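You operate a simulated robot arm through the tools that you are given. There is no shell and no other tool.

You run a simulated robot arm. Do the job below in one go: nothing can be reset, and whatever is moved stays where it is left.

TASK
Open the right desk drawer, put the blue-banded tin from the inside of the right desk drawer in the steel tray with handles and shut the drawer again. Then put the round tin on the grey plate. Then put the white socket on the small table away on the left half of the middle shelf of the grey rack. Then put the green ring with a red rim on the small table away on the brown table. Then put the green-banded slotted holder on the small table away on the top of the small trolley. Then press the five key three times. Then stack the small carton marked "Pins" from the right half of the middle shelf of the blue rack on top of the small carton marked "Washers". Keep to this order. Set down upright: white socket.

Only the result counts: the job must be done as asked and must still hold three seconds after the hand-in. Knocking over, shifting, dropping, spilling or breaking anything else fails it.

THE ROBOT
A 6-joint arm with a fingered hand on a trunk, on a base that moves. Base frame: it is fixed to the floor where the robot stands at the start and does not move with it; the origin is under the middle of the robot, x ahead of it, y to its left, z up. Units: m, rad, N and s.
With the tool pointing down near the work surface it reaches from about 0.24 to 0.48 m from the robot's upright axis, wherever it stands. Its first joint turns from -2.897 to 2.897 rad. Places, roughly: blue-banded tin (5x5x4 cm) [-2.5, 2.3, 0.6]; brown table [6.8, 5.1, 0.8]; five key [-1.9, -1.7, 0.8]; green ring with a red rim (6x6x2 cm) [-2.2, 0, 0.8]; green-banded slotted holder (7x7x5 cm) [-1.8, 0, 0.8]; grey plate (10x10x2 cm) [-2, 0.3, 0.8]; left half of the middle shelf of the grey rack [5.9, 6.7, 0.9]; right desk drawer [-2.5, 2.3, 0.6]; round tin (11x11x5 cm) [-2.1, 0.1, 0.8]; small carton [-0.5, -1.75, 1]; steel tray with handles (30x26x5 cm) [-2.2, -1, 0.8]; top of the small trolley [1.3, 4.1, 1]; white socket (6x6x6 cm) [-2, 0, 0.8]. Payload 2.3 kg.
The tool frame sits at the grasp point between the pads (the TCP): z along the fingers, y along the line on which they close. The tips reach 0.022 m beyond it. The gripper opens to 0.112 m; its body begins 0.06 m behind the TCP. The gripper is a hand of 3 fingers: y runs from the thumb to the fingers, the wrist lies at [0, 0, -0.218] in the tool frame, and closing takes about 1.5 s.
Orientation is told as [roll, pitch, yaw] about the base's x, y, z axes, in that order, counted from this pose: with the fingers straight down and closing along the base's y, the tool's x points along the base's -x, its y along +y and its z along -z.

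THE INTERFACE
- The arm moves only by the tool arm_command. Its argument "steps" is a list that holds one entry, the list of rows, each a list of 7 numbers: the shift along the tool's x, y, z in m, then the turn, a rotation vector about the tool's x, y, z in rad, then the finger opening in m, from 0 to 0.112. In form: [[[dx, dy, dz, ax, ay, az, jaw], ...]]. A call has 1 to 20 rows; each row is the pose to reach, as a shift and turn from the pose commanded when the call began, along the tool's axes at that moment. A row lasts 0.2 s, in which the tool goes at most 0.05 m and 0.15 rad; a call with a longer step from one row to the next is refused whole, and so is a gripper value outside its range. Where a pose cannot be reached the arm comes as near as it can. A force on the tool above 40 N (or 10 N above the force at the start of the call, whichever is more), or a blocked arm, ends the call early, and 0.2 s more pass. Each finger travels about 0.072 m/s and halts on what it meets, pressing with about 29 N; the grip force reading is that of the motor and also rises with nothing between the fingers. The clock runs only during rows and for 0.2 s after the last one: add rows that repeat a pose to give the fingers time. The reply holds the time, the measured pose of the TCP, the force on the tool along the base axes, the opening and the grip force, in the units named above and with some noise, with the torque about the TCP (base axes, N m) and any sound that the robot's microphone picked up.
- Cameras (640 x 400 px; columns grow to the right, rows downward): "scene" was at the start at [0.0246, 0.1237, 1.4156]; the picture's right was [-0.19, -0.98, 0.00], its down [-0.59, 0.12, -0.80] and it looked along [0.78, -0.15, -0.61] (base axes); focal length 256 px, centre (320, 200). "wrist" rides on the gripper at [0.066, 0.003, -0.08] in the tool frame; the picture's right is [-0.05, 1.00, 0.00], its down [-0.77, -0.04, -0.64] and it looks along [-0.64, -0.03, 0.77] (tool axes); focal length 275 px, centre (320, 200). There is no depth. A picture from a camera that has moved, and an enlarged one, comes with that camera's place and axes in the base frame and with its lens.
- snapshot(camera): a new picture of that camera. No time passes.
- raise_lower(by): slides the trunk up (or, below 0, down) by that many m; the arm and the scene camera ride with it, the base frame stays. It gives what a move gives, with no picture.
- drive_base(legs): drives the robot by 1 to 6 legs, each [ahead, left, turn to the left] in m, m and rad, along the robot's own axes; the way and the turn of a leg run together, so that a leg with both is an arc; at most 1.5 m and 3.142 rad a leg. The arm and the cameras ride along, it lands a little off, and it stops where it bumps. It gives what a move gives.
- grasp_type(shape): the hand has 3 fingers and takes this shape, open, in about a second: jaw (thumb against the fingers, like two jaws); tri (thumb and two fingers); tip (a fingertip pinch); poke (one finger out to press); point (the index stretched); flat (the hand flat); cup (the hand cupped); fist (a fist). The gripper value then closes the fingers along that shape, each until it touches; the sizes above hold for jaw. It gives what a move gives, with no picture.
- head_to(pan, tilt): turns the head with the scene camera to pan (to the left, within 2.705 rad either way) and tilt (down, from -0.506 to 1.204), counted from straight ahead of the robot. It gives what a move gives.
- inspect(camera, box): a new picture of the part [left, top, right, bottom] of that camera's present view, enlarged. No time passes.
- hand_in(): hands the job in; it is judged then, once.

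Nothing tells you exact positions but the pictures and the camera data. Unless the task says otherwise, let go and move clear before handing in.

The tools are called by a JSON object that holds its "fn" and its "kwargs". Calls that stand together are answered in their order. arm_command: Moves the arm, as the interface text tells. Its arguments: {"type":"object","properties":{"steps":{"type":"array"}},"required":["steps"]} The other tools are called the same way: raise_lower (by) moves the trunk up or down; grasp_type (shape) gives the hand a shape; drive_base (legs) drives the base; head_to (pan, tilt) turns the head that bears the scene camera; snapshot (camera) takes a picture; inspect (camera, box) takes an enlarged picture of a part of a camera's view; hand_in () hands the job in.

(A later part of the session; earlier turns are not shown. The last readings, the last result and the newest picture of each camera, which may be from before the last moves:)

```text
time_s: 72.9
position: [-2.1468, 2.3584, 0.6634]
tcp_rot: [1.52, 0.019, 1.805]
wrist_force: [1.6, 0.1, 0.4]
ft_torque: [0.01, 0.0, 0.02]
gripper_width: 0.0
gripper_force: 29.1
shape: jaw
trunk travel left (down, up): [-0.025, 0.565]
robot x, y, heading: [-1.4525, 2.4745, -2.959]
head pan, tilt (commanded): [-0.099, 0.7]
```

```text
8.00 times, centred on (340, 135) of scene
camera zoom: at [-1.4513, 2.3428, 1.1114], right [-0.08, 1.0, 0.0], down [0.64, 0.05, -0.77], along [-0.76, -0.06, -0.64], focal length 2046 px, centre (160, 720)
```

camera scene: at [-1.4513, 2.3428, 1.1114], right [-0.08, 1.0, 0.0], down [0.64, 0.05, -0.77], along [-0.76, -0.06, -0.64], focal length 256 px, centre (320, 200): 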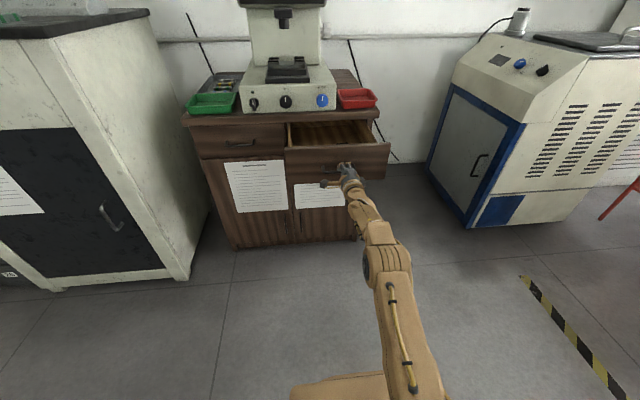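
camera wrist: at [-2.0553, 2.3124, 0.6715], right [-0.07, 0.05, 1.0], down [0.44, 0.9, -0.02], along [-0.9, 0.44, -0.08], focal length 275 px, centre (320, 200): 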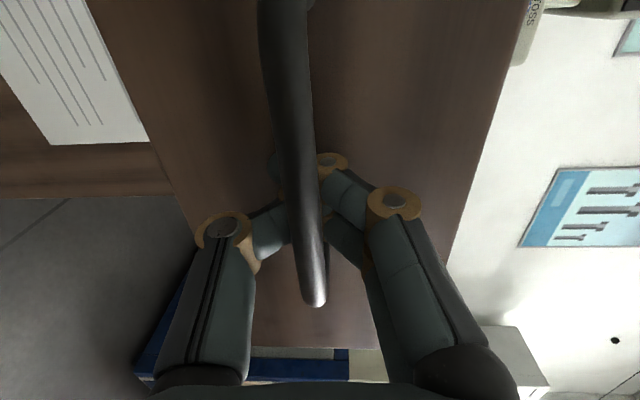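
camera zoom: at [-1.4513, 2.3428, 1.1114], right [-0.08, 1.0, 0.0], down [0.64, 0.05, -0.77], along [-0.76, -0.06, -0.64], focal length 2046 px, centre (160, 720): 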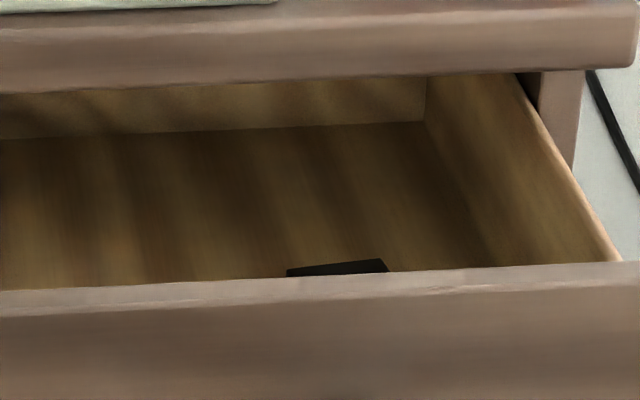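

The tin's top shows about 12 cm behind the drawer front, still just under the desk edge. I pull the drawer out another 10 cm.

{"fn": "drive_base", "kwargs": {"legs": [[-0.1, 0, 0]]}}

{"fn": "inspect", "kwargs": {"camera": "scene", "box": [260, 90, 420, 190]}}

{"fn": "snapshot", "kwargs": {"camera": "wrist"}}

```text
time_s: 74.1
position: [-2.0498, 2.3771, 0.6623]
tcp_rot: [1.516, 0.019, 1.805]
wrist_force: [-1.1, -0.5, -4.6]
ft_torque: [0.0, 0.05, 0.05]
gripper_width: 0.0002
gripper_force: 29.3
shape: jaw
trunk travel left (down, up): [-0.025, 0.565]
robot x, y, heading: [-1.3508, 2.495, -2.959]
head pan, tilt (commanded): [-0.099, 0.7]
```

```text
4.00 times, centred on (340, 140) of scene
camera zoom: at [-1.3537, 2.3607, 1.1113], right [-0.08, 1.0, 0.0], down [0.64, 0.05, -0.76], along [-0.76, -0.06, -0.64], focal length 1023 px, centre (240, 440)
```

zoom: 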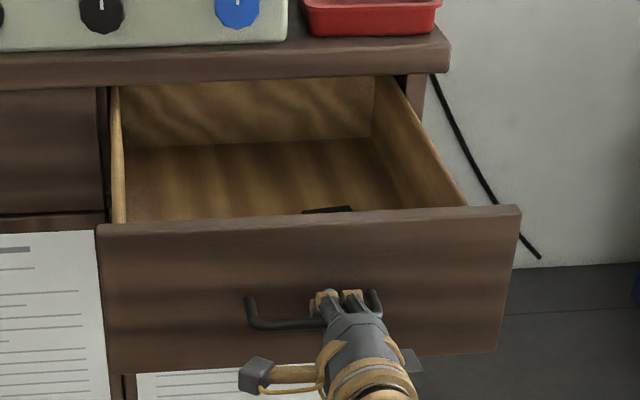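

```text
taken
camera wrist: at [-1.9572, 2.3309, 0.6707], right [-0.07, 0.05, 1.0], down [0.44, 0.9, -0.02], along [-0.9, 0.44, -0.08], focal length 275 px, centre (320, 200)
```

wrist: 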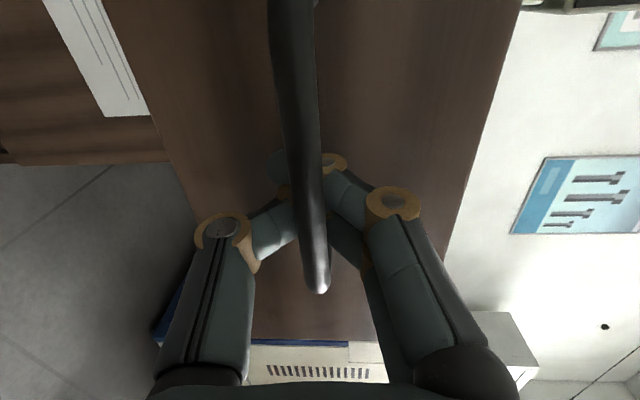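

The drawer is open about 28 cm, enough. I open the fingers and back off from the handle.

{"fn": "arm_command", "kwargs": {"steps": [[[0, 0, 0, 0, 0, 0, 0.03], [0, 0, 0, 0, 0, 0, 0.07], [0, 0, 0, 0, 0, 0, 0.07], [0, 0, 0, 0, 0, 0, 0.07], [0, 0, 0, 0, 0, 0, 0.07], [0, 0, 0, 0, 0, 0, 0.07]]]}}

{"fn": "snapshot", "kwargs": {"camera": "wrist"}}

```text
time_s: 75.5
position: [-2.0489, 2.3773, 0.6619]
tcp_rot: [1.519, 0.019, 1.805]
wrist_force: [1.5, 0.3, 0.0]
ft_torque: [-0.02, 0.05, -0.01]
gripper_width: 0.0688
gripper_force: 0.1
shape: jaw
trunk travel left (down, up): [-0.025, 0.565]
robot x, y, heading: [-1.3518, 2.4951, -2.959]
head pan, tilt (commanded): [-0.099, 0.7]
```

```text
taken
camera wrist: at [-1.9566, 2.331, 0.6713], right [-0.07, 0.05, 1.0], down [0.44, 0.9, -0.02], along [-0.9, 0.44, -0.08], focal length 275 px, centre (320, 200)
```

wrist: 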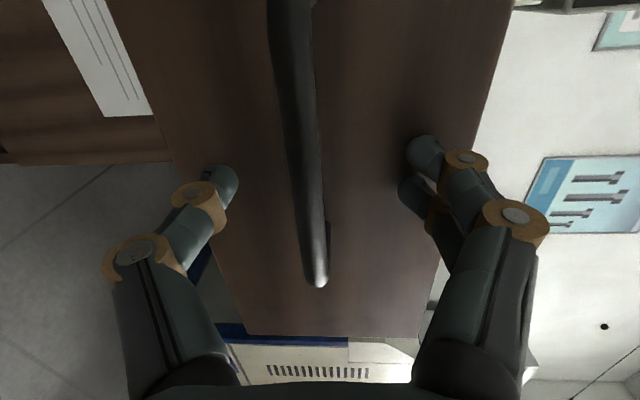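

The fingers are open around the bar. I back off, raise the trunk, and check from above what part of my body rides with the trunk.

{"fn": "drive_base", "kwargs": {"legs": [[-0.15, 0, 0]]}}

{"fn": "raise_lower", "kwargs": {"by": 0.3}}

{"fn": "head_to", "kwargs": {"pan": 0, "tilt": 1.2}}

{"fn": "snapshot", "kwargs": {"camera": "scene"}}

```text
time_s: 76.9
position: [-1.9009, 2.4036, 0.6621]
tcp_rot: [1.518, 0.019, 1.805]
wrist_force: [-0.8, -0.1, 0.4]
ft_torque: [0.03, 0.01, 0.01]
gripper_width: 0.0695
gripper_force: 0.0
shape: jaw
trunk travel left (down, up): [-0.025, 0.565]
robot x, y, heading: [-1.207, 2.525, -2.96]
head pan, tilt (commanded): [-0.099, 0.7]
```

```text
time_s: 79.9
position: [-1.9012, 2.405, 0.9621]
tcp_rot: [1.519, 0.019, 1.806]
wrist_force: [-0.2, 0.0, 0.0]
ft_torque: [-0.04, 0.03, -0.04]
gripper_width: 0.0694
gripper_force: 0.0
shape: jaw
trunk travel left (down, up): [-0.325, 0.265]
robot x, y, heading: [-1.2024, 2.5222, -2.962]
head pan, tilt (commanded): [-0.099, 0.7]
```

```text
time_s: 80.8
position: [-1.9009, 2.4042, 0.9621]
tcp_rot: [1.519, 0.019, 1.807]
wrist_force: [-0.4, -0.8, 1.2]
ft_torque: [-0.02, -0.02, 0.01]
gripper_width: 0.0697
gripper_force: 0.0
shape: jaw
trunk travel left (down, up): [-0.325, 0.265]
robot x, y, heading: [-1.2037, 2.5224, -2.961]
head pan, tilt (commanded): [0.0, 1.201]
```

```text
taken
camera scene: at [-1.1747, 2.385, 1.3754], right [-0.18, 0.98, 0.0], down [0.92, 0.17, -0.36], along [-0.36, -0.07, -0.93], focal length 256 px, centre (320, 200)
```

scene: 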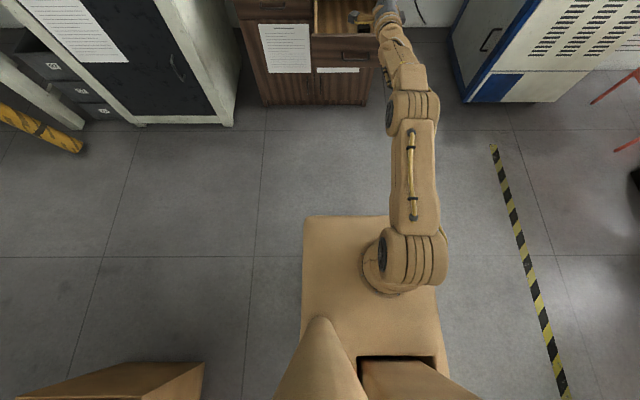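

The platform rides with the trunk and reaches about 0.24 m ahead, so I'll keep it below the drawer when close. I first turn the tool back to pointing down in free space.

{"fn": "arm_command", "kwargs": {"steps": [[[0.0019, 0, -0.022, 0.0805, 0.0749, -0.0805, 0.07], [0.0037, 0, -0.044, 0.161, 0.1498, -0.161, 0.08], [0.0056, 0, -0.066, 0.2415, 0.2248, -0.2415, 0.09], [0.0075, 0, -0.088, 0.3221, 0.2997, -0.3221, 0.1], [0.0093, 0, -0.11, 0.4026, 0.3746, -0.4026, 0.1], [0.0112, 0, -0.132, 0.4831, 0.4495, -0.4831, 0.1], [0.0131, 0, -0.154, 0.5636, 0.5244, -0.5636, 0.1], [0.0149, 0, -0.176, 0.6441, 0.5994, -0.6441, 0.1], [0.0168, 0, -0.198, 0.7246, 0.6743, -0.7246, 0.1], [0.0187, 0, -0.22, 0.8051, 0.7492, -0.8051, 0.1], [0.0205, 0, -0.242, 0.8856, 0.8241, -0.8856, 0.1], [0.0224, 0, -0.264, 0.9662, 0.899, -0.9662, 0.1], [0.0243, 0, -0.286, 1.0467, 0.974, -1.0467, 0.1], [0.0261, 0, -0.308, 1.1272, 1.0489, -1.1272, 0.1], [0.028, 0, -0.33, 1.2077, 1.1238, -1.2077, 0.1], [0.028, 0, -0.33, 1.2077, 1.1238, -1.2077, 0.1]]]}}

{"fn": "raise_lower", "kwargs": {"by": -0.22}}

{"fn": "head_to", "kwargs": {"pan": 0, "tilt": 0.7}}

{"fn": "snapshot", "kwargs": {"camera": "scene"}}

```text
time_s: 84.2
position: [-1.5733, 2.4554, 0.9801]
tcp_rot: [0.0, 0.002, -2.957]
wrist_force: [0.7, -0.2, 0.3]
ft_torque: [0.0, 0.02, -0.02]
gripper_width: 0.0998
gripper_force: 0.1
shape: jaw
trunk travel left (down, up): [-0.325, 0.265]
robot x, y, heading: [-1.1995, 2.5222, -2.959]
head pan, tilt (commanded): [0.0, 1.201]
```

```text
time_s: 86.5
position: [-1.5744, 2.4557, 0.7588]
tcp_rot: [-0.001, -0.001, -2.96]
wrist_force: [-0.5, 0.1, -0.5]
ft_torque: [0.0, 0.01, 0.03]
gripper_width: 0.0999
gripper_force: 0.1
shape: jaw
trunk travel left (down, up): [-0.105, 0.485]
robot x, y, heading: [-1.2, 2.5225, -2.959]
head pan, tilt (commanded): [0.0, 1.201]
```

```text
time_s: 87.5
position: [-1.5741, 2.4566, 0.7601]
tcp_rot: [0.001, -0.002, -2.959]
wrist_force: [0.0, 0.2, 0.3]
ft_torque: [0.02, -0.02, -0.01]
gripper_width: 0.0997
gripper_force: 0.1
shape: jaw
trunk travel left (down, up): [-0.105, 0.485]
robot x, y, heading: [-1.2052, 2.5271, -2.96]
head pan, tilt (commanded): [0.0, 0.7]
```

```text
taken
camera scene: at [-1.2031, 2.3798, 1.1913], right [-0.18, 0.98, 0.0], down [0.63, 0.12, -0.76], along [-0.75, -0.14, -0.64], focal length 256 px, centre (320, 200)
```

scene: 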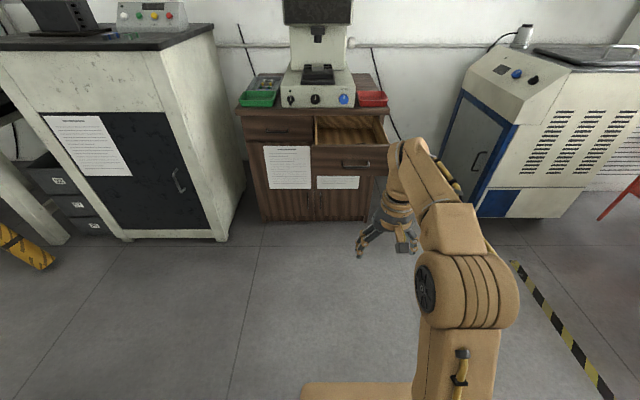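

The tool points down again. I raise the hand above the drawer front height, then drive up to the drawer and look in with the wrist camera.

{"fn": "arm_command", "kwargs": {"steps": [[[0, 0, -0.04, 0, 0, 0, 0.1], [0, 0, -0.08, 0, 0, 0, 0.1], [0, 0, -0.12, 0, 0, 0, 0.1], [0, 0, -0.12, 0, 0, 0, 0.1]]]}}

{"fn": "drive_base", "kwargs": {"legs": [[0.5, -0.04, 0]]}}

{"fn": "snapshot", "kwargs": {"camera": "wrist"}}

{"fn": "snapshot", "kwargs": {"camera": "scene"}}

```text
time_s: 88.5
position: [-1.572, 2.4565, 0.8396]
tcp_rot: [-0.002, -0.002, -2.959]
wrist_force: [0.5, -0.4, 0.4]
ft_torque: [-0.02, -0.02, 0.03]
gripper_width: 0.1001
gripper_force: 0.0
shape: jaw
out of reach, approached as far as the arm can: row 3, 4
trunk travel left (down, up): [-0.105, 0.485]
robot x, y, heading: [-1.2006, 2.5219, -2.963]
head pan, tilt (commanded): [0.0, 0.7]
```

```text
time_s: 91.4
position: [-2.0708, 2.4061, 0.8387]
tcp_rot: [0.0, -0.001, -2.961]
wrist_force: [-0.5, 0.6, 0.7]
ft_torque: [0.0, -0.02, 0.0]
gripper_width: 0.1
gripper_force: 0.0
shape: jaw
trunk travel left (down, up): [-0.105, 0.485]
robot x, y, heading: [-1.7003, 2.4689, -2.961]
head pan, tilt (commanded): [0.0, 0.7]
```

```text
taken
camera wrist: at [-2.0052, 2.415, 0.9198], right [0.13, -0.99, 0.0], down [-0.76, -0.1, 0.64], along [-0.63, -0.09, -0.77], focal length 275 px, centre (320, 200)
```

wrist: 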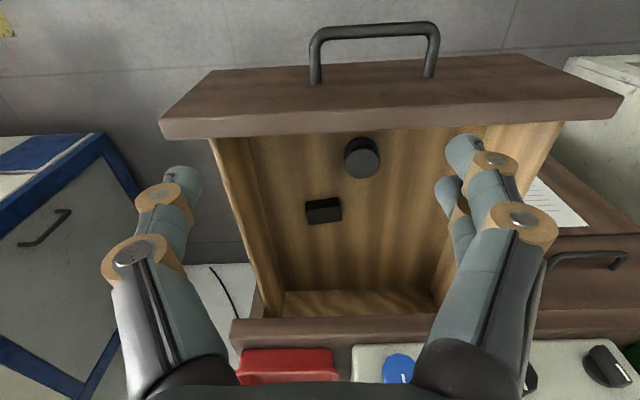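

```text
taken
camera scene: at [-1.701, 2.3291, 1.1913], right [-0.18, 0.98, 0.0], down [0.63, 0.11, -0.76], along [-0.75, -0.14, -0.64], focal length 256 px, centre (320, 200)
```

scene: 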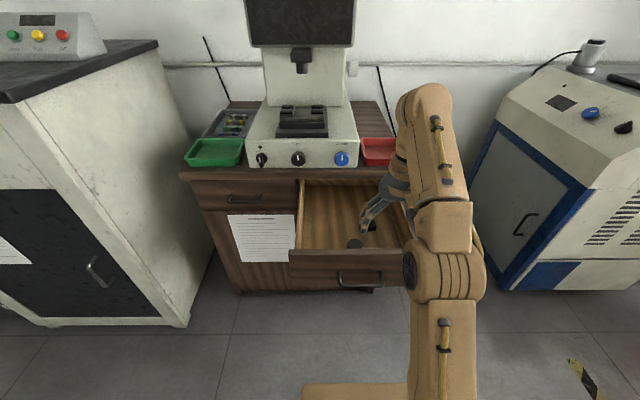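

Two dark items lie in the drawer: a round one near the front and a block behind it. I zoom in to tell which bears the blue band.

{"fn": "inspect", "kwargs": {"camera": "wrist", "box": [280, 120, 420, 240]}}

{"fn": "inspect", "kwargs": {"camera": "scene", "box": [320, 200, 400, 260]}}

```text
3.33 times, centred on (350, 180) of wrist
camera zoom: at [-2.0052, 2.415, 0.9198], right [0.13, -0.99, 0.0], down [-0.76, -0.1, 0.64], along [-0.63, -0.09, -0.77], focal length 918 px, centre (220, 267)
```

zoom: 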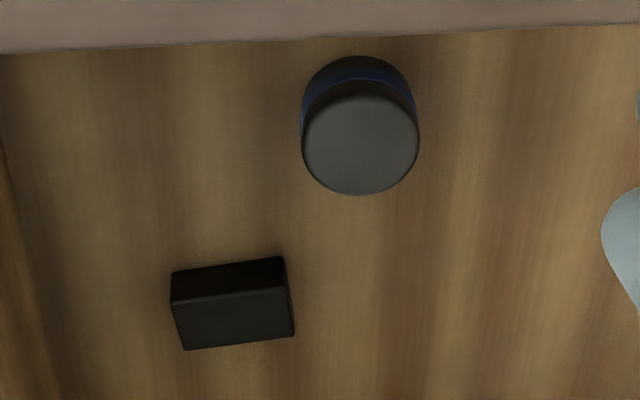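

```text
6.67 times, centred on (360, 230) of scene
camera zoom: at [-1.701, 2.3291, 1.1913], right [-0.18, 0.98, 0.0], down [0.63, 0.11, -0.76], along [-0.75, -0.14, -0.64], focal length 1705 px, centre (53, 0)
```

zoom: 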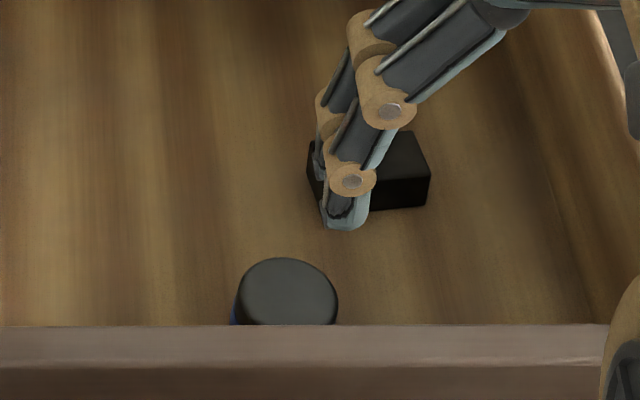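

The round item carries the blue band: tin top centre at about [-2.174, 2.341, 0.64]. I drive into line, then turn the hand 60° so that its camera stub clears the drawer front.

{"fn": "drive_base", "kwargs": {"legs": [[0.08, 0.045, 0]]}}

{"fn": "arm_command", "kwargs": {"steps": [[[0, 0, 0, 0, 0, 0.131, 0.1], [0, 0, 0, 0, 0, 0.262, 0.09], [0, 0, 0, 0, 0, 0.393, 0.085], [0, 0, 0, 0, 0, 0.524, 0.085], [0, 0, 0, 0, 0, 0.655, 0.085], [0, 0, 0, 0, 0, 0.785, 0.085], [0, 0, 0, 0, 0, 0.916, 0.085], [0, 0, 0, 0, 0, 1.047, 0.085], [0, 0, 0, 0, 0, 1.047, 0.085]]]}}

{"fn": "snapshot", "kwargs": {"camera": "wrist"}}

{"fn": "snapshot", "kwargs": {"camera": "scene"}}

```text
time_s: 92.5
position: [-2.1422, 2.3482, 0.8375]
tcp_rot: [0.0, 0.0, -2.962]
wrist_force: [-0.7, -1.1, 0.5]
ft_torque: [0.0, 0.02, -0.03]
gripper_width: 0.0999
gripper_force: 0.0
shape: jaw
trunk travel left (down, up): [-0.105, 0.485]
robot x, y, heading: [-1.7718, 2.4107, -2.965]
head pan, tilt (commanded): [0.0, 0.7]
```

```text
time_s: 94.5
position: [-2.1414, 2.3493, 0.8398]
tcp_rot: [0.003, -0.001, 2.273]
wrist_force: [-0.4, 0.2, -0.3]
ft_torque: [0.02, -0.01, -0.03]
gripper_width: 0.0851
gripper_force: 0.1
shape: jaw
trunk travel left (down, up): [-0.105, 0.485]
robot x, y, heading: [-1.7685, 2.4178, -2.966]
head pan, tilt (commanded): [0.0, 0.7]
```

```text
taken
camera wrist: at [-2.1023, 2.2959, 0.9194], right [-0.79, -0.61, 0.0], down [-0.47, 0.61, 0.64], along [-0.39, 0.5, -0.77], focal length 275 px, centre (320, 200)
```

wrist: 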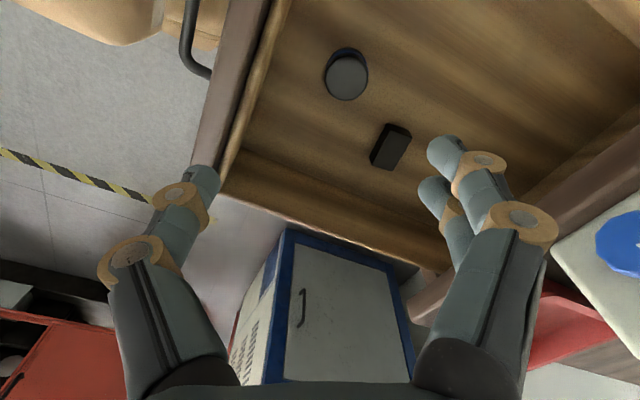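

```text
taken
camera scene: at [-1.7727, 2.2711, 1.1913], right [-0.18, 0.98, 0.0], down [0.63, 0.11, -0.76], along [-0.75, -0.14, -0.64], focal length 256 px, centre (320, 200)
```

scene: 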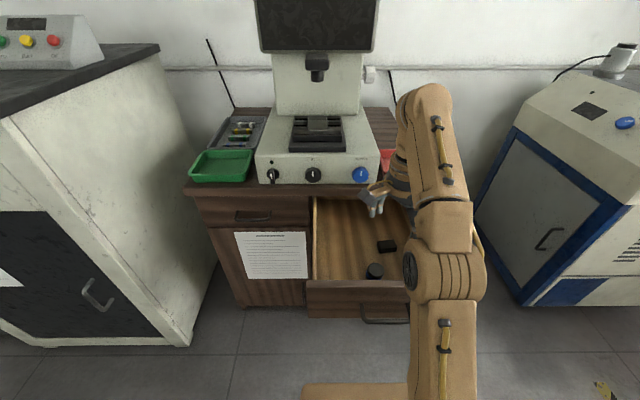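

The tin re-measures at [-2.172, 2.343]. I shift over it and lower partway, then check.

{"fn": "arm_command", "kwargs": {"steps": [[[-0.0154, 0.0276, 0.0, 0, 0, 0, 0.085], [-0.0154, 0.0276, 0.03, 0, 0, 0, 0.085], [-0.0154, 0.0276, 0.06, 0, 0, 0, 0.085], [-0.0154, 0.0276, 0.09, 0, 0, 0, 0.085], [-0.0154, 0.0276, 0.11, 0, 0, 0, 0.085], [-0.0154, 0.0276, 0.11, 0, 0, 0, 0.085]]]}}

{"fn": "snapshot", "kwargs": {"camera": "wrist"}}

{"fn": "snapshot", "kwargs": {"camera": "scene"}}

```text
time_s: 95.9
position: [-2.1742, 2.3424, 0.7291]
tcp_rot: [0.001, 0.001, 2.276]
wrist_force: [0.2, 0.5, 0.4]
ft_torque: [0.01, -0.05, 0.02]
gripper_width: 0.085
gripper_force: 0.1
shape: jaw
out of reach, approached as far as the arm can: row 1
trunk travel left (down, up): [-0.105, 0.485]
robot x, y, heading: [-1.7749, 2.4154, -2.961]
head pan, tilt (commanded): [0.0, 0.7]
```

```text
taken
camera wrist: at [-2.1344, 2.2891, 0.8099], right [-0.79, -0.61, 0.0], down [-0.47, 0.61, 0.64], along [-0.39, 0.5, -0.77], focal length 275 px, centre (320, 200)
```

wrist: 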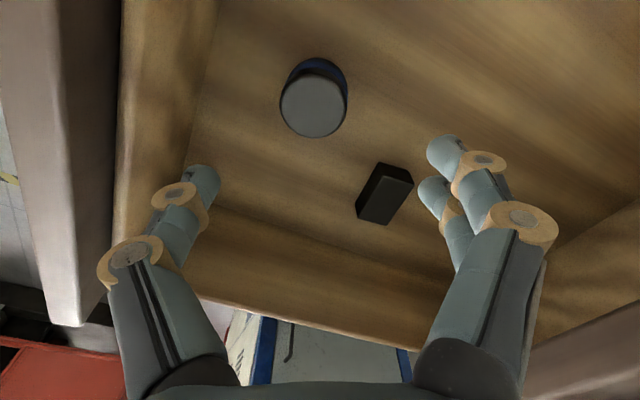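

```text
taken
camera scene: at [-1.7728, 2.2711, 1.1913], right [-0.18, 0.98, 0.0], down [0.63, 0.11, -0.76], along [-0.75, -0.14, -0.64], focal length 256 px, centre (320, 200)
```

scene: 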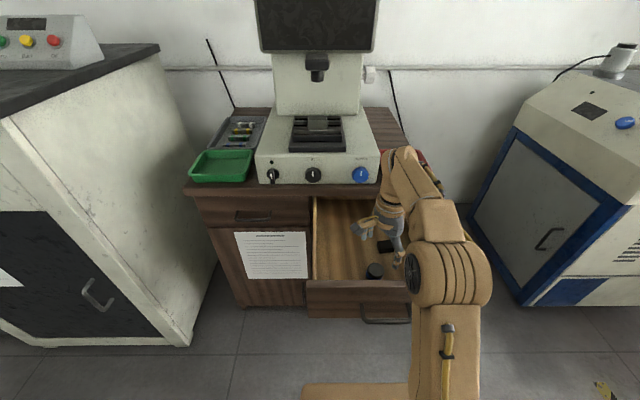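

The hand is centred over the tin and clear of the block and the drawer front. I descend to grasp height.

{"fn": "arm_command", "kwargs": {"steps": [[[0, -0.003, 0.025, 0, 0, 0, 0.085], [0, -0.003, 0.05, 0, 0, 0, 0.085], [0, -0.003, 0.075, 0, 0, 0, 0.085], [0, -0.003, 0.095, 0, 0, 0, 0.085], [0, -0.003, 0.095, 0, 0, 0, 0.085]]]}}

{"fn": "snapshot", "kwargs": {"camera": "wrist"}}

{"fn": "snapshot", "kwargs": {"camera": "scene"}}

```text
time_s: 97.1
position: [-2.1693, 2.3438, 0.6345]
tcp_rot: [0.004, 0.0, 2.274]
wrist_force: [0.1, 0.3, 0.1]
ft_torque: [-0.01, -0.01, 0.01]
gripper_width: 0.0852
gripper_force: 0.2
shape: jaw
trunk travel left (down, up): [-0.105, 0.485]
robot x, y, heading: [-1.7709, 2.4156, -2.969]
head pan, tilt (commanded): [0.0, 0.7]
```

```text
taken
camera wrist: at [-2.1307, 2.2912, 0.7155], right [-0.79, -0.61, 0.0], down [-0.47, 0.61, 0.64], along [-0.39, 0.5, -0.77], focal length 275 px, centre (320, 200)
```

wrist: 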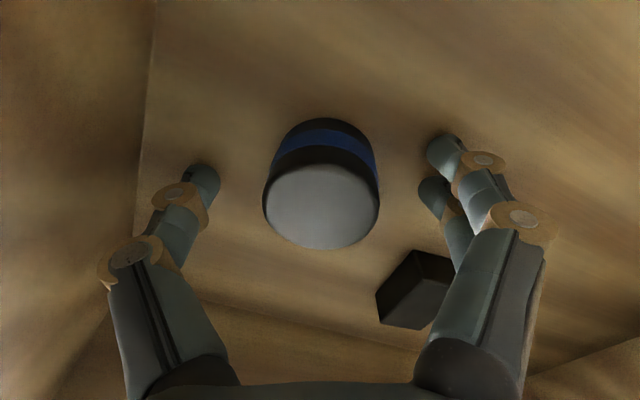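

```text
taken
camera scene: at [-1.7728, 2.2711, 1.1913], right [-0.18, 0.98, 0.0], down [0.63, 0.11, -0.76], along [-0.75, -0.14, -0.64], focal length 256 px, centre (320, 200)
```

scene: 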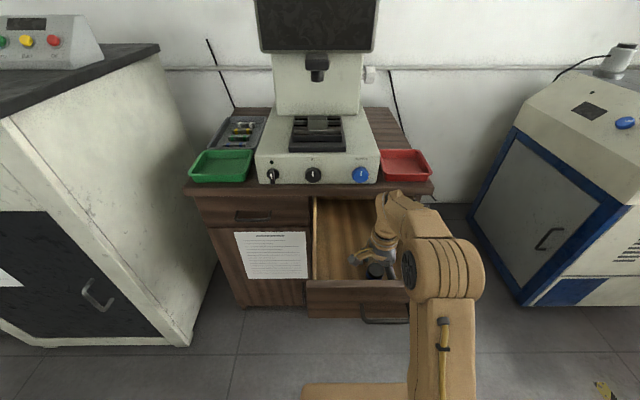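

The tin's top is level with the grasp point. I go 1 cm lower and close on it.

{"fn": "arm_command", "kwargs": {"steps": [[[0, 0, 0.01, 0, 0, 0, 0.085], [0, 0, 0.01, 0, 0, 0, 0.06], [0, 0, 0.01, 0, 0, 0, 0.03], [0, 0, 0.01, 0, 0, 0, 0.03], [0, 0, 0.01, 0, 0, 0, 0.03], [0, 0, 0.01, 0, 0, 0, 0.03], [0, 0, 0.01, 0, 0, 0, 0.03], [0, 0, 0.01, 0, 0, 0, 0.03]]]}}

{"fn": "snapshot", "kwargs": {"camera": "wrist"}}

```text
time_s: 97.5
position: [-2.1711, 2.345, 0.6305]
tcp_rot: [0.014, -0.007, 2.274]
wrist_force: [0.2, 3.4, 29.2]
ft_torque: [0.2, -0.27, 0.04]
gripper_width: 0.0395
gripper_force: 20.5
shape: jaw
trunk travel left (down, up): [-0.105, 0.485]
robot x, y, heading: [-1.7723, 2.4182, -2.964]
head pan, tilt (commanded): [0.0, 0.7]
stopped in row 2: the force on the tool passed its limit at 49 N (the readings are from after the stop); the commanded pose is now the measured one
```

```text
taken
camera wrist: at [-2.1302, 2.2914, 0.7117], right [-0.79, -0.61, 0.01], down [-0.46, 0.61, 0.64], along [-0.4, 0.5, -0.77], focal length 275 px, centre (320, 200)
```

wrist: 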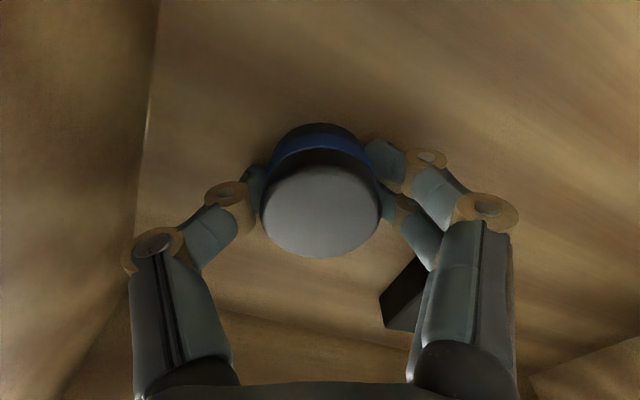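

The fingertips touched the drawer floor while closing. I ease up a few millimetres while keeping the grip closing.

{"fn": "arm_command", "kwargs": {"steps": [[[0, 0, -0.003, 0, 0, 0, 0.03], [0, 0, -0.005, 0, 0, 0, 0.03], [0, 0, -0.005, 0, 0, 0, 0.02], [0, 0, -0.005, 0, 0, 0, 0.02], [0, 0, -0.005, 0, 0, 0, 0.02]]]}}

{"fn": "inspect", "kwargs": {"camera": "wrist", "box": [180, 100, 500, 300]}}

```text
time_s: 98.7
position: [-2.171, 2.3433, 0.6331]
tcp_rot: [0.009, -0.003, 2.275]
wrist_force: [0.5, -0.3, 0.1]
ft_torque: [-0.01, 0.01, -0.01]
gripper_width: 0.036
gripper_force: 29.1
shape: jaw
trunk travel left (down, up): [-0.105, 0.485]
robot x, y, heading: [-1.774, 2.4155, -2.965]
head pan, tilt (commanded): [0.0, 0.7]
```

```text
2.00 times, centred on (340, 200) of wrist
camera zoom: at [-2.131, 2.2905, 0.714], right [-0.79, -0.61, 0.01], down [-0.47, 0.61, 0.64], along [-0.4, 0.5, -0.77], focal length 551 px, centre (280, 200)
```

zoom: 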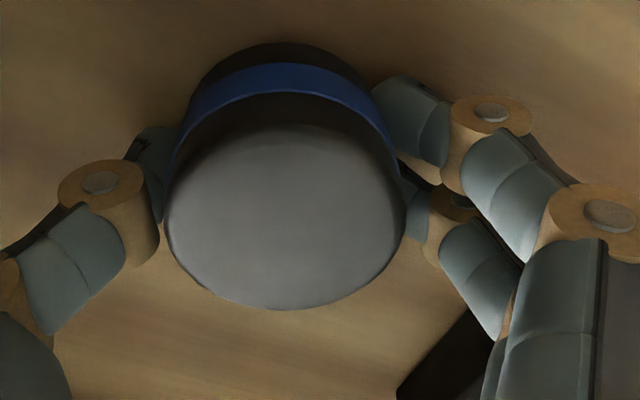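

The tin is held between thumb and two fingers. I lift it slowly.

{"fn": "arm_command", "kwargs": {"steps": [[[0, 0, -0.02, 0, 0, 0, 0.02], [0, 0, -0.04, 0, 0, 0, 0.02], [0, 0, -0.07, 0, 0, 0, 0.02], [0, 0, -0.1, 0, 0, 0, 0.02], [0, 0, -0.13, 0, 0, 0, 0.02], [0, 0, -0.16, 0, 0, 0, 0.02], [0, 0, -0.19, 0, 0, 0, 0.02], [0, 0, -0.19, 0, 0, 0, 0.02]]]}}

{"fn": "snapshot", "kwargs": {"camera": "wrist"}}

{"fn": "snapshot", "kwargs": {"camera": "scene"}}

```text
time_s: 100.5
position: [-2.1665, 2.3431, 0.819]
tcp_rot: [0.011, -0.005, 2.274]
wrist_force: [0.7, -0.3, -1.0]
ft_torque: [-0.03, -0.02, 0.0]
gripper_width: 0.0357
gripper_force: 29.0
shape: jaw
out of reach, approached as far as the arm can: row 7, 8
trunk travel left (down, up): [-0.105, 0.485]
robot x, y, heading: [-1.7732, 2.4158, -2.964]
head pan, tilt (commanded): [0.0, 0.7]
```

```text
taken
camera wrist: at [-2.1262, 2.2914, 0.8995], right [-0.79, -0.61, 0.01], down [-0.46, 0.61, 0.64], along [-0.4, 0.5, -0.77], focal length 275 px, centre (320, 200)
```

wrist: 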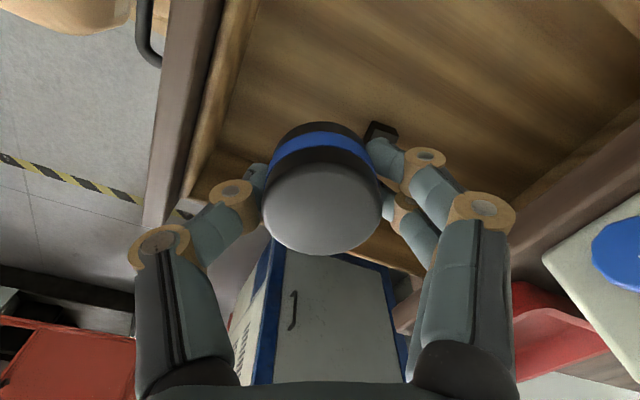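

```text
taken
camera scene: at [-1.7729, 2.2711, 1.1913], right [-0.18, 0.98, 0.0], down [0.63, 0.11, -0.76], along [-0.75, -0.14, -0.64], focal length 256 px, centre (320, 200)
```

scene: 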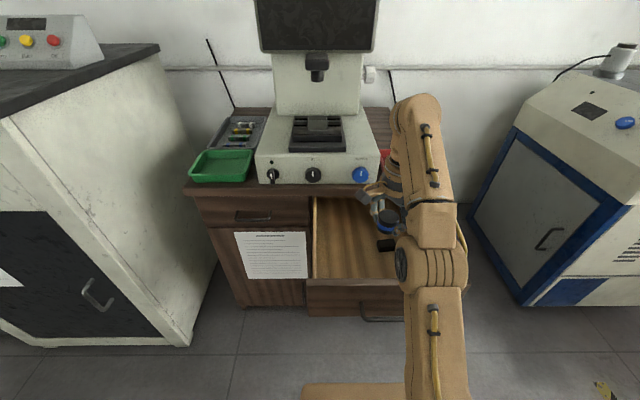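

The tin is up. I raise the trunk a bit, back away from the drawer, and look at the rear of my base to know its length.

{"fn": "raise_lower", "kwargs": {"by": 0.1}}

{"fn": "drive_base", "kwargs": {"legs": [[-0.6, 0, 0]]}}

{"fn": "head_to", "kwargs": {"pan": 2.4, "tilt": 1.2}}

{"fn": "snapshot", "kwargs": {"camera": "scene"}}

{"fn": "head_to", "kwargs": {"pan": 1.3, "tilt": 1.2}}

{"fn": "snapshot", "kwargs": {"camera": "scene"}}

```text
time_s: 101.9
position: [-2.1661, 2.3444, 0.9188]
tcp_rot: [0.012, -0.005, 2.276]
wrist_force: [-0.1, -0.8, -0.5]
ft_torque: [-0.01, 0.01, 0.01]
gripper_width: 0.0357
gripper_force: 29.1
shape: jaw
trunk travel left (down, up): [-0.205, 0.385]
robot x, y, heading: [-1.7736, 2.4154, -2.962]
head pan, tilt (commanded): [0.0, 0.7]
```

```text
time_s: 105.2
position: [-1.5924, 2.4482, 0.9194]
tcp_rot: [0.01, -0.007, 2.271]
wrist_force: [-0.1, 0.0, -0.5]
ft_torque: [-0.01, -0.04, -0.01]
gripper_width: 0.0358
gripper_force: 29.5
shape: jaw
trunk travel left (down, up): [-0.205, 0.385]
robot x, y, heading: [-1.1986, 2.5197, -2.97]
head pan, tilt (commanded): [0.0, 0.7]
```

```text
time_s: 107.4
position: [-1.592, 2.4471, 0.9192]
tcp_rot: [0.01, -0.004, 2.27]
wrist_force: [-0.6, 0.4, -0.7]
ft_torque: [-0.01, -0.01, -0.01]
gripper_width: 0.0356
gripper_force: 29.0
shape: jaw
trunk travel left (down, up): [-0.205, 0.385]
robot x, y, heading: [-1.1978, 2.5166, -2.965]
head pan, tilt (commanded): [2.4, 1.201]
```

```text
taken
camera scene: at [-1.0681, 2.3585, 1.2554], right [-0.54, -0.84, 0.0], down [-0.79, 0.5, -0.36], along [0.31, -0.19, -0.93], focal length 256 px, centre (320, 200)
```

scene: 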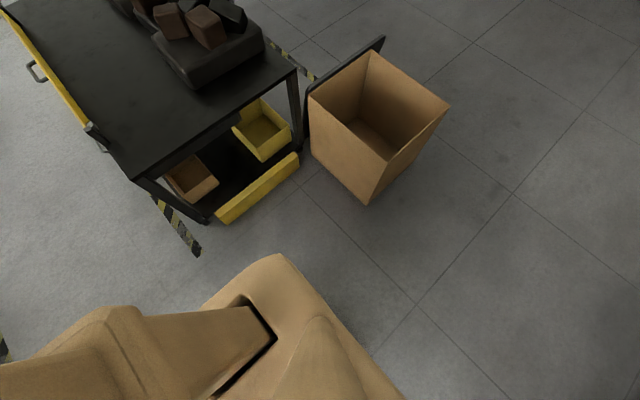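

```text
time_s: 108.7
position: [-1.5922, 2.4484, 0.9195]
tcp_rot: [0.01, -0.004, 2.27]
wrist_force: [-0.6, -0.3, -0.9]
ft_torque: [0.0, 0.0, -0.02]
gripper_width: 0.0358
gripper_force: 29.1
shape: jaw
trunk travel left (down, up): [-0.205, 0.385]
robot x, y, heading: [-1.1978, 2.516, -2.968]
head pan, tilt (commanded): [1.3, 1.201]
```

```text
taken
camera scene: at [-1.1205, 2.3329, 1.2554], right [-1.0, 0.09, 0.0], down [0.09, 0.93, -0.36], along [-0.03, -0.36, -0.93], focal length 256 px, centre (320, 200)
```

scene: 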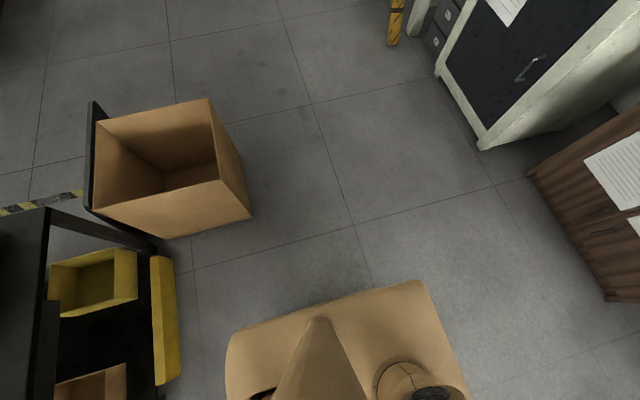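

My base spans about 0.25 m ahead, 0.32 m behind and 0.19 m to each side. I turn to face -y and drive down the aisle to the gap between the black desk and the green table.

{"fn": "drive_base", "kwargs": {"legs": [[0, 0, 1.396], [1.4, 0, 0], [1.3, 0, 0]]}}

{"fn": "head_to", "kwargs": {"pan": -0.9, "tilt": 0.7}}

{"fn": "snapshot", "kwargs": {"camera": "scene"}}

{"fn": "head_to", "kwargs": {"pan": -1.9, "tilt": 0.7}}

{"fn": "snapshot", "kwargs": {"camera": "scene"}}

```text
time_s: 125.5
position: [-1.1535, -0.6286, 0.9184]
tcp_rot: [0.009, -0.006, -2.602]
wrist_force: [-0.2, 0.4, -1.3]
ft_torque: [0.0, -0.01, 0.01]
gripper_width: 0.0358
gripper_force: 29.0
shape: jaw
trunk travel left (down, up): [-0.205, 0.385]
robot x, y, heading: [-1.1572, -0.2283, -1.552]
head pan, tilt (commanded): [1.3, 1.201]
```

```text
time_s: 127.6
position: [-1.1525, -0.6292, 0.9192]
tcp_rot: [0.011, -0.005, -2.605]
wrist_force: [0.3, 0.3, -0.4]
ft_torque: [0.0, 0.01, 0.0]
gripper_width: 0.0357
gripper_force: 28.9
shape: jaw
trunk travel left (down, up): [-0.205, 0.385]
robot x, y, heading: [-1.1553, -0.2281, -1.559]
head pan, tilt (commanded): [-0.901, 0.7]
```

```text
taken
camera scene: at [-1.0831, -0.2222, 1.2913], right [-0.63, 0.78, 0.0], down [0.5, 0.41, -0.76], along [-0.59, -0.48, -0.64], focal length 256 px, centre (320, 200)
```

scene: 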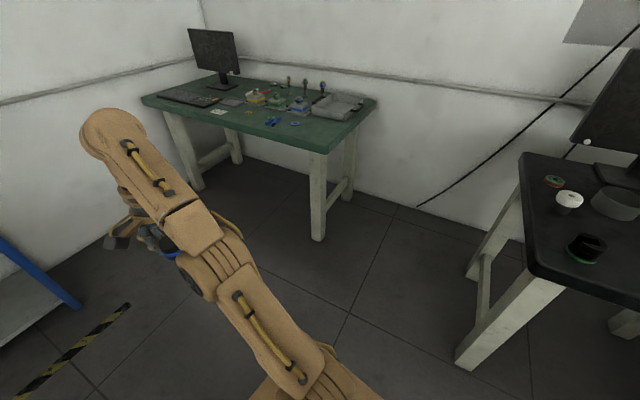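

```text
time_s: 128.8
position: [-1.1528, -0.6301, 0.9199]
tcp_rot: [0.011, -0.005, -2.603]
wrist_force: [0.6, 1.0, -0.1]
ft_torque: [0.03, -0.01, -0.02]
gripper_width: 0.0358
gripper_force: 29.1
shape: jaw
trunk travel left (down, up): [-0.205, 0.385]
robot x, y, heading: [-1.1558, -0.2303, -1.564]
head pan, tilt (commanded): [-1.901, 0.7]
```

```text
taken
camera scene: at [-1.0978, -0.1421, 1.2913], right [0.31, 0.95, 0.0], down [0.61, -0.2, -0.77], along [-0.73, 0.24, -0.64], focal length 256 px, centre (320, 200)
```

scene: 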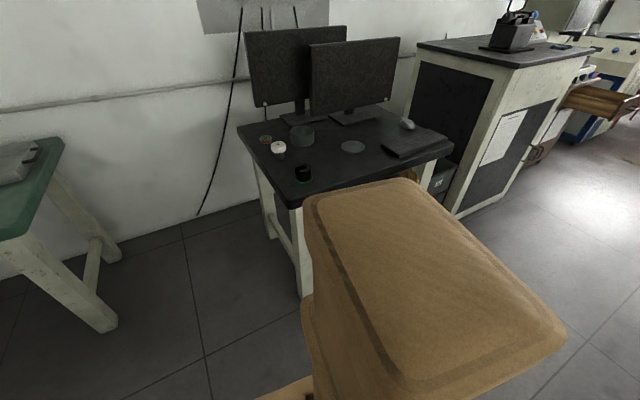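

I can see the gap between the two desks; both are skewed by about 0.14 rad and the lane is about 0.75 m wide. I line up square with the lane outside it before sliding in sideways.

{"fn": "raise_lower", "kwargs": {"by": 0.08}}

{"fn": "drive_base", "kwargs": {"legs": [[0.18, 0, 0], [0, 0, 0.13]]}}

{"fn": "head_to", "kwargs": {"pan": -1.0, "tilt": 0.7}}

{"fn": "snapshot", "kwargs": {"camera": "scene"}}

{"fn": "inspect", "kwargs": {"camera": "scene", "box": [220, 60, 460, 210]}}

```text
time_s: 130.0
position: [-1.1531, -0.6304, 1.0003]
tcp_rot: [0.009, -0.005, -2.603]
wrist_force: [-0.1, -0.4, -1.0]
ft_torque: [0.02, -0.01, 0.0]
gripper_width: 0.0358
gripper_force: 29.0
shape: jaw
trunk travel left (down, up): [-0.285, 0.305]
robot x, y, heading: [-1.1585, -0.2303, -1.56]
head pan, tilt (commanded): [-1.901, 0.7]
```

```text
time_s: 132.1
position: [-1.1006, -0.8058, 0.9987]
tcp_rot: [0.011, -0.005, -2.475]
wrist_force: [-0.4, 0.2, -0.8]
ft_torque: [0.0, -0.01, -0.01]
gripper_width: 0.0359
gripper_force: 29.3
shape: jaw
trunk travel left (down, up): [-0.285, 0.305]
robot x, y, heading: [-1.1542, -0.4081, -1.432]
head pan, tilt (commanded): [-1.901, 0.7]
```

```text
time_s: 133.3
position: [-1.0977, -0.8057, 1.0]
tcp_rot: [0.009, -0.005, -2.475]
wrist_force: [0.3, 0.7, -0.7]
ft_torque: [0.0, 0.0, 0.05]
gripper_width: 0.0358
gripper_force: 29.3
shape: jaw
trunk travel left (down, up): [-0.285, 0.305]
robot x, y, heading: [-1.153, -0.4095, -1.433]
head pan, tilt (commanded): [-1.0, 0.7]
```

```text
taken
camera scene: at [-1.0885, -0.3862, 1.3713], right [-0.65, 0.76, 0.0], down [0.49, 0.42, -0.76], along [-0.58, -0.5, -0.64], focal length 256 px, centre (320, 200)
```

scene: 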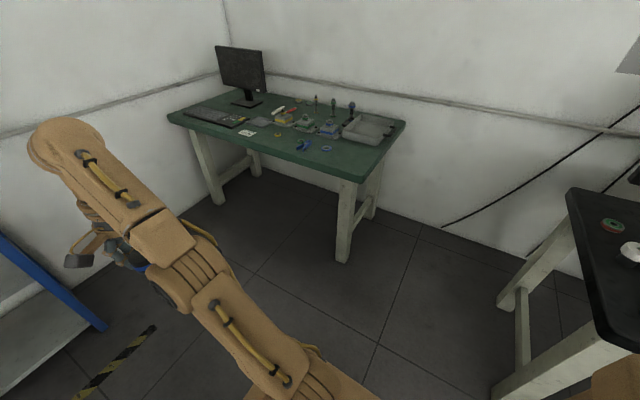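

```text
2.67 times, centred on (340, 135) of scene
camera zoom: at [-1.0885, -0.3862, 1.3713], right [-0.65, 0.76, 0.0], down [0.49, 0.42, -0.76], along [-0.58, -0.5, -0.64], focal length 682 px, centre (267, 373)
```

zoom: 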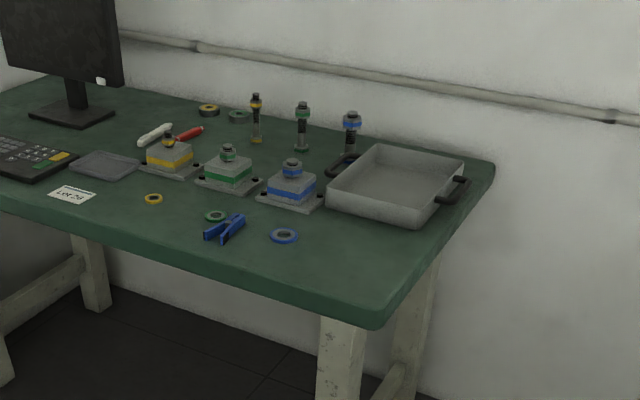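

The tray's centre is near [-2.175, -0.99] and the lane is clear. I slide in sideways with the tin held high above the table.

{"fn": "drive_base", "kwargs": {"legs": [[0, -0.6, 0]]}}

{"fn": "head_to", "kwargs": {"pan": -0.6, "tilt": 1.0}}

{"fn": "snapshot", "kwargs": {"camera": "scene"}}

{"fn": "head_to", "kwargs": {"pan": -2.0, "tilt": 1.0}}

{"fn": "snapshot", "kwargs": {"camera": "scene"}}

```text
time_s: 136.7
position: [-1.6907, -0.8898, 1.0005]
tcp_rot: [0.01, -0.006, -2.478]
wrist_force: [0.3, -0.3, -0.5]
ft_torque: [-0.04, 0.01, 0.01]
gripper_width: 0.036
gripper_force: 29.3
shape: jaw
trunk travel left (down, up): [-0.285, 0.305]
robot x, y, heading: [-1.7432, -0.4937, -1.429]
head pan, tilt (commanded): [-1.0, 0.7]
```

```text
time_s: 137.6
position: [-1.6914, -0.8893, 0.9989]
tcp_rot: [0.011, -0.005, -2.48]
wrist_force: [1.0, -0.1, -0.2]
ft_torque: [0.02, -0.01, 0.02]
gripper_width: 0.036
gripper_force: 29.4
shape: jaw
trunk travel left (down, up): [-0.285, 0.305]
robot x, y, heading: [-1.7478, -0.4969, -1.429]
head pan, tilt (commanded): [-0.6, 1.0]
```

```text
taken
camera scene: at [-1.6463, -0.4772, 1.348], right [-0.9, 0.45, 0.0], down [0.38, 0.75, -0.54], along [-0.24, -0.48, -0.84], focal length 256 px, centre (320, 200)
```

scene: 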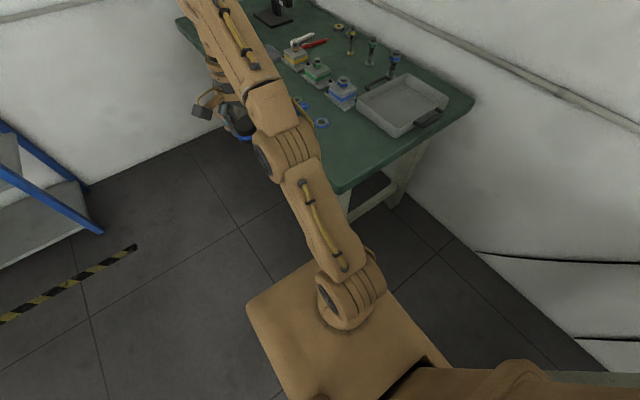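

```text
time_s: 139.1
position: [-1.6913, -0.8895, 0.9996]
tcp_rot: [0.01, -0.006, -2.478]
wrist_force: [1.0, -0.6, -0.9]
ft_torque: [0.02, 0.01, -0.01]
gripper_width: 0.0358
gripper_force: 28.8
shape: jaw
trunk travel left (down, up): [-0.285, 0.305]
robot x, y, heading: [-1.745, -0.4946, -1.432]
head pan, tilt (commanded): [-2.0, 1.0]
```

```text
taken
camera scene: at [-1.6819, -0.3949, 1.348], right [0.29, 0.96, 0.0], down [0.81, -0.24, -0.54], along [-0.52, 0.15, -0.84], focal length 256 px, centre (320, 200)
```

scene: 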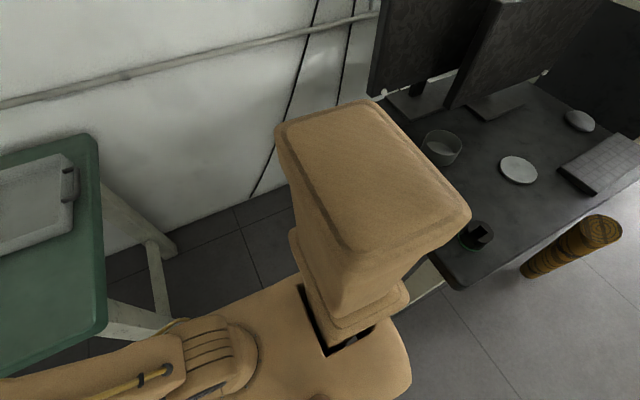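

Clearances look fine on both sides. I slide the rest of the way to stand before the tray.

{"fn": "drive_base", "kwargs": {"legs": [[0, -0.49, 0]]}}

{"fn": "head_to", "kwargs": {"pan": 0.1, "tilt": 0.9}}

{"fn": "snapshot", "kwargs": {"camera": "scene"}}

{"fn": "snapshot", "kwargs": {"camera": "wrist"}}

```text
time_s: 142.0
position: [-2.1853, -0.9566, 0.9989]
tcp_rot: [0.01, -0.005, -2.485]
wrist_force: [0.1, 0.1, -0.9]
ft_torque: [0.02, -0.03, 0.02]
gripper_width: 0.0357
gripper_force: 28.3
shape: jaw
trunk travel left (down, up): [-0.285, 0.305]
robot x, y, heading: [-2.2324, -0.5629, -1.441]
head pan, tilt (commanded): [-2.0, 1.0]
```

```text
time_s: 144.0
position: [-2.1849, -0.9564, 1.0001]
tcp_rot: [0.011, -0.005, -2.487]
wrist_force: [-0.1, -0.6, -0.8]
ft_torque: [0.04, -0.01, 0.0]
gripper_width: 0.0358
gripper_force: 29.4
shape: jaw
trunk travel left (down, up): [-0.285, 0.305]
robot x, y, heading: [-2.2389, -0.5599, -1.44]
head pan, tilt (commanded): [0.099, 0.901]
```

```text
taken
camera scene: at [-2.0874, -0.5558, 1.3552], right [-0.97, -0.23, 0.0], down [-0.18, 0.76, -0.62], along [0.14, -0.6, -0.78], focal length 256 px, centre (320, 200)
```

scene: 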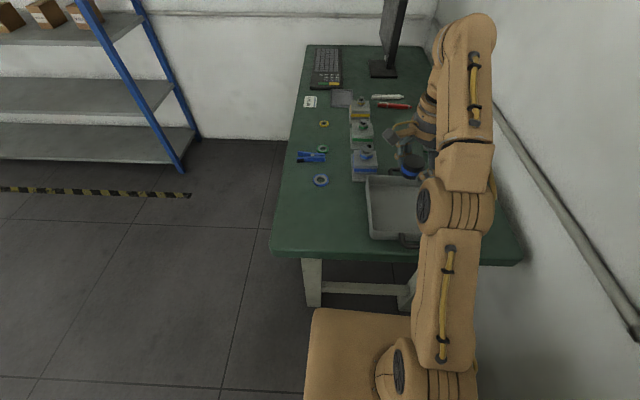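

```text
taken
camera wrist: at [-2.1312, -0.9184, 1.0795], right [0.57, -0.82, 0.01], down [-0.63, -0.43, 0.64], along [-0.52, -0.37, -0.77], focal length 275 px, centre (320, 200)
```

wrist: 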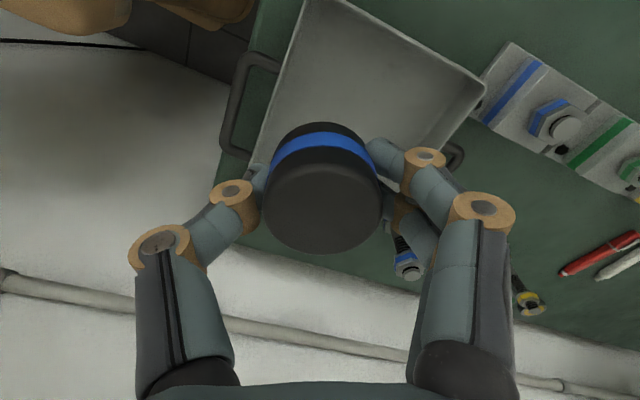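

I stand square to the tray; the tin is nearly above it. I shift to the tray's centre at about [-2.195, -0.99] and lower to just above the tray floor.

{"fn": "arm_command", "kwargs": {"steps": [[[-0.015, 0.011, 0.0, 0, 0, 0, 0.02], [-0.0295, 0.0221, 0.02, 0, 0, 0, 0.02], [-0.0295, 0.0221, 0.05, 0, 0, 0, 0.02], [-0.0295, 0.0221, 0.08, 0, 0, 0, 0.02], [-0.0295, 0.0221, 0.11, 0, 0, 0, 0.02], [-0.0295, 0.0221, 0.13, 0, 0, 0, 0.02], [-0.0295, 0.0221, 0.13, 0, 0, 0, 0.02]]]}}

{"fn": "snapshot", "kwargs": {"camera": "wrist"}}

{"fn": "snapshot", "kwargs": {"camera": "scene"}}

```text
time_s: 145.6
position: [-2.193, -1.0034, 0.9305]
tcp_rot: [0.01, -0.007, -2.486]
wrist_force: [0.5, 0.3, -0.5]
ft_torque: [0.0, -0.04, 0.01]
gripper_width: 0.0359
gripper_force: 28.6
shape: jaw
out of reach, approached as far as the arm can: row 1, 2, 4, 5, 6, 7
trunk travel left (down, up): [-0.285, 0.305]
robot x, y, heading: [-2.2359, -0.5603, -1.443]
head pan, tilt (commanded): [0.099, 0.901]
```

```text
taken
camera wrist: at [-2.1396, -0.9646, 1.0115], right [0.57, -0.82, 0.01], down [-0.63, -0.44, 0.64], along [-0.52, -0.37, -0.77], focal length 275 px, centre (320, 200)
```

wrist: 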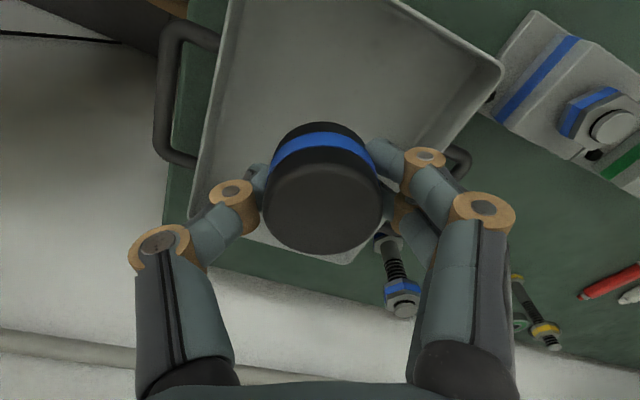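

```text
taken
camera scene: at [-2.0874, -0.5559, 1.3552], right [-0.97, -0.23, 0.0], down [-0.18, 0.76, -0.62], along [0.14, -0.6, -0.78], focal length 256 px, centre (320, 200)
```

scene: 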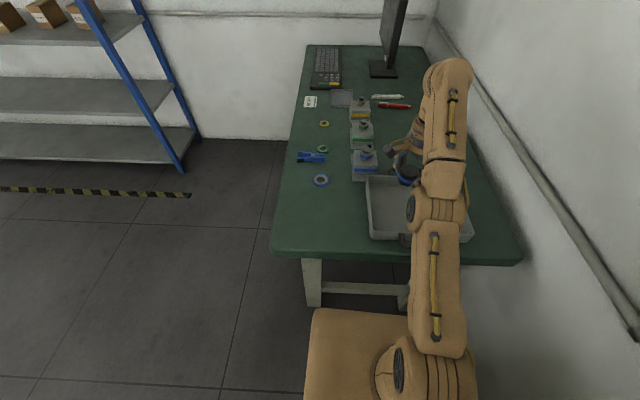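

The arm stopped at z 0.93 near its reach limit. I pull the hand in about 3 cm while lowering.

{"fn": "arm_command", "kwargs": {"steps": [[[0.0075, -0.013, 0.0, 0, 0, 0, 0.02], [0.015, -0.026, 0.01, 0, 0, 0, 0.02], [0.015, -0.026, 0.03, 0, 0, 0, 0.02], [0.015, -0.026, 0.05, 0, 0, 0, 0.02], [0.015, -0.026, 0.06, 0, 0, 0, 0.02], [0.015, -0.026, 0.06, 0, 0, 0, 0.02]]]}}

{"fn": "snapshot", "kwargs": {"camera": "wrist"}}

```text
time_s: 147.0
position: [-2.192, -1.0028, 0.933]
tcp_rot: [0.011, -0.004, -2.486]
wrist_force: [0.0, -0.3, 1.5]
ft_torque: [-0.02, -0.01, 0.02]
gripper_width: 0.0355
gripper_force: 28.9
shape: jaw
out of reach, approached as far as the arm can: row 1, 2, 3, 4, 5, 6
trunk travel left (down, up): [-0.285, 0.305]
robot x, y, heading: [-2.2382, -0.5631, -1.44]
head pan, tilt (commanded): [0.099, 0.901]
```

```text
taken
camera wrist: at [-2.1396, -0.9645, 1.0119], right [0.57, -0.82, 0.01], down [-0.63, -0.43, 0.64], along [-0.52, -0.37, -0.77], focal length 275 px, centre (320, 200)
```

wrist: 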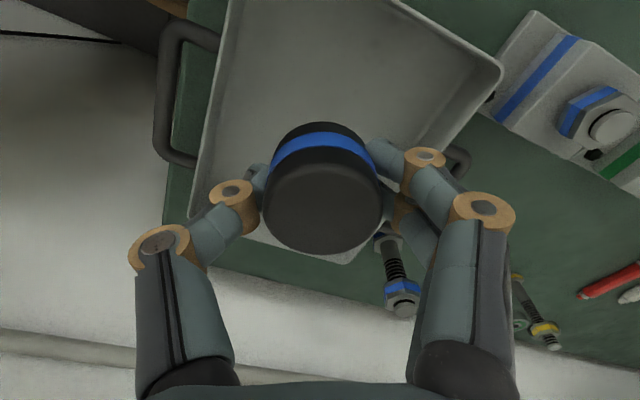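

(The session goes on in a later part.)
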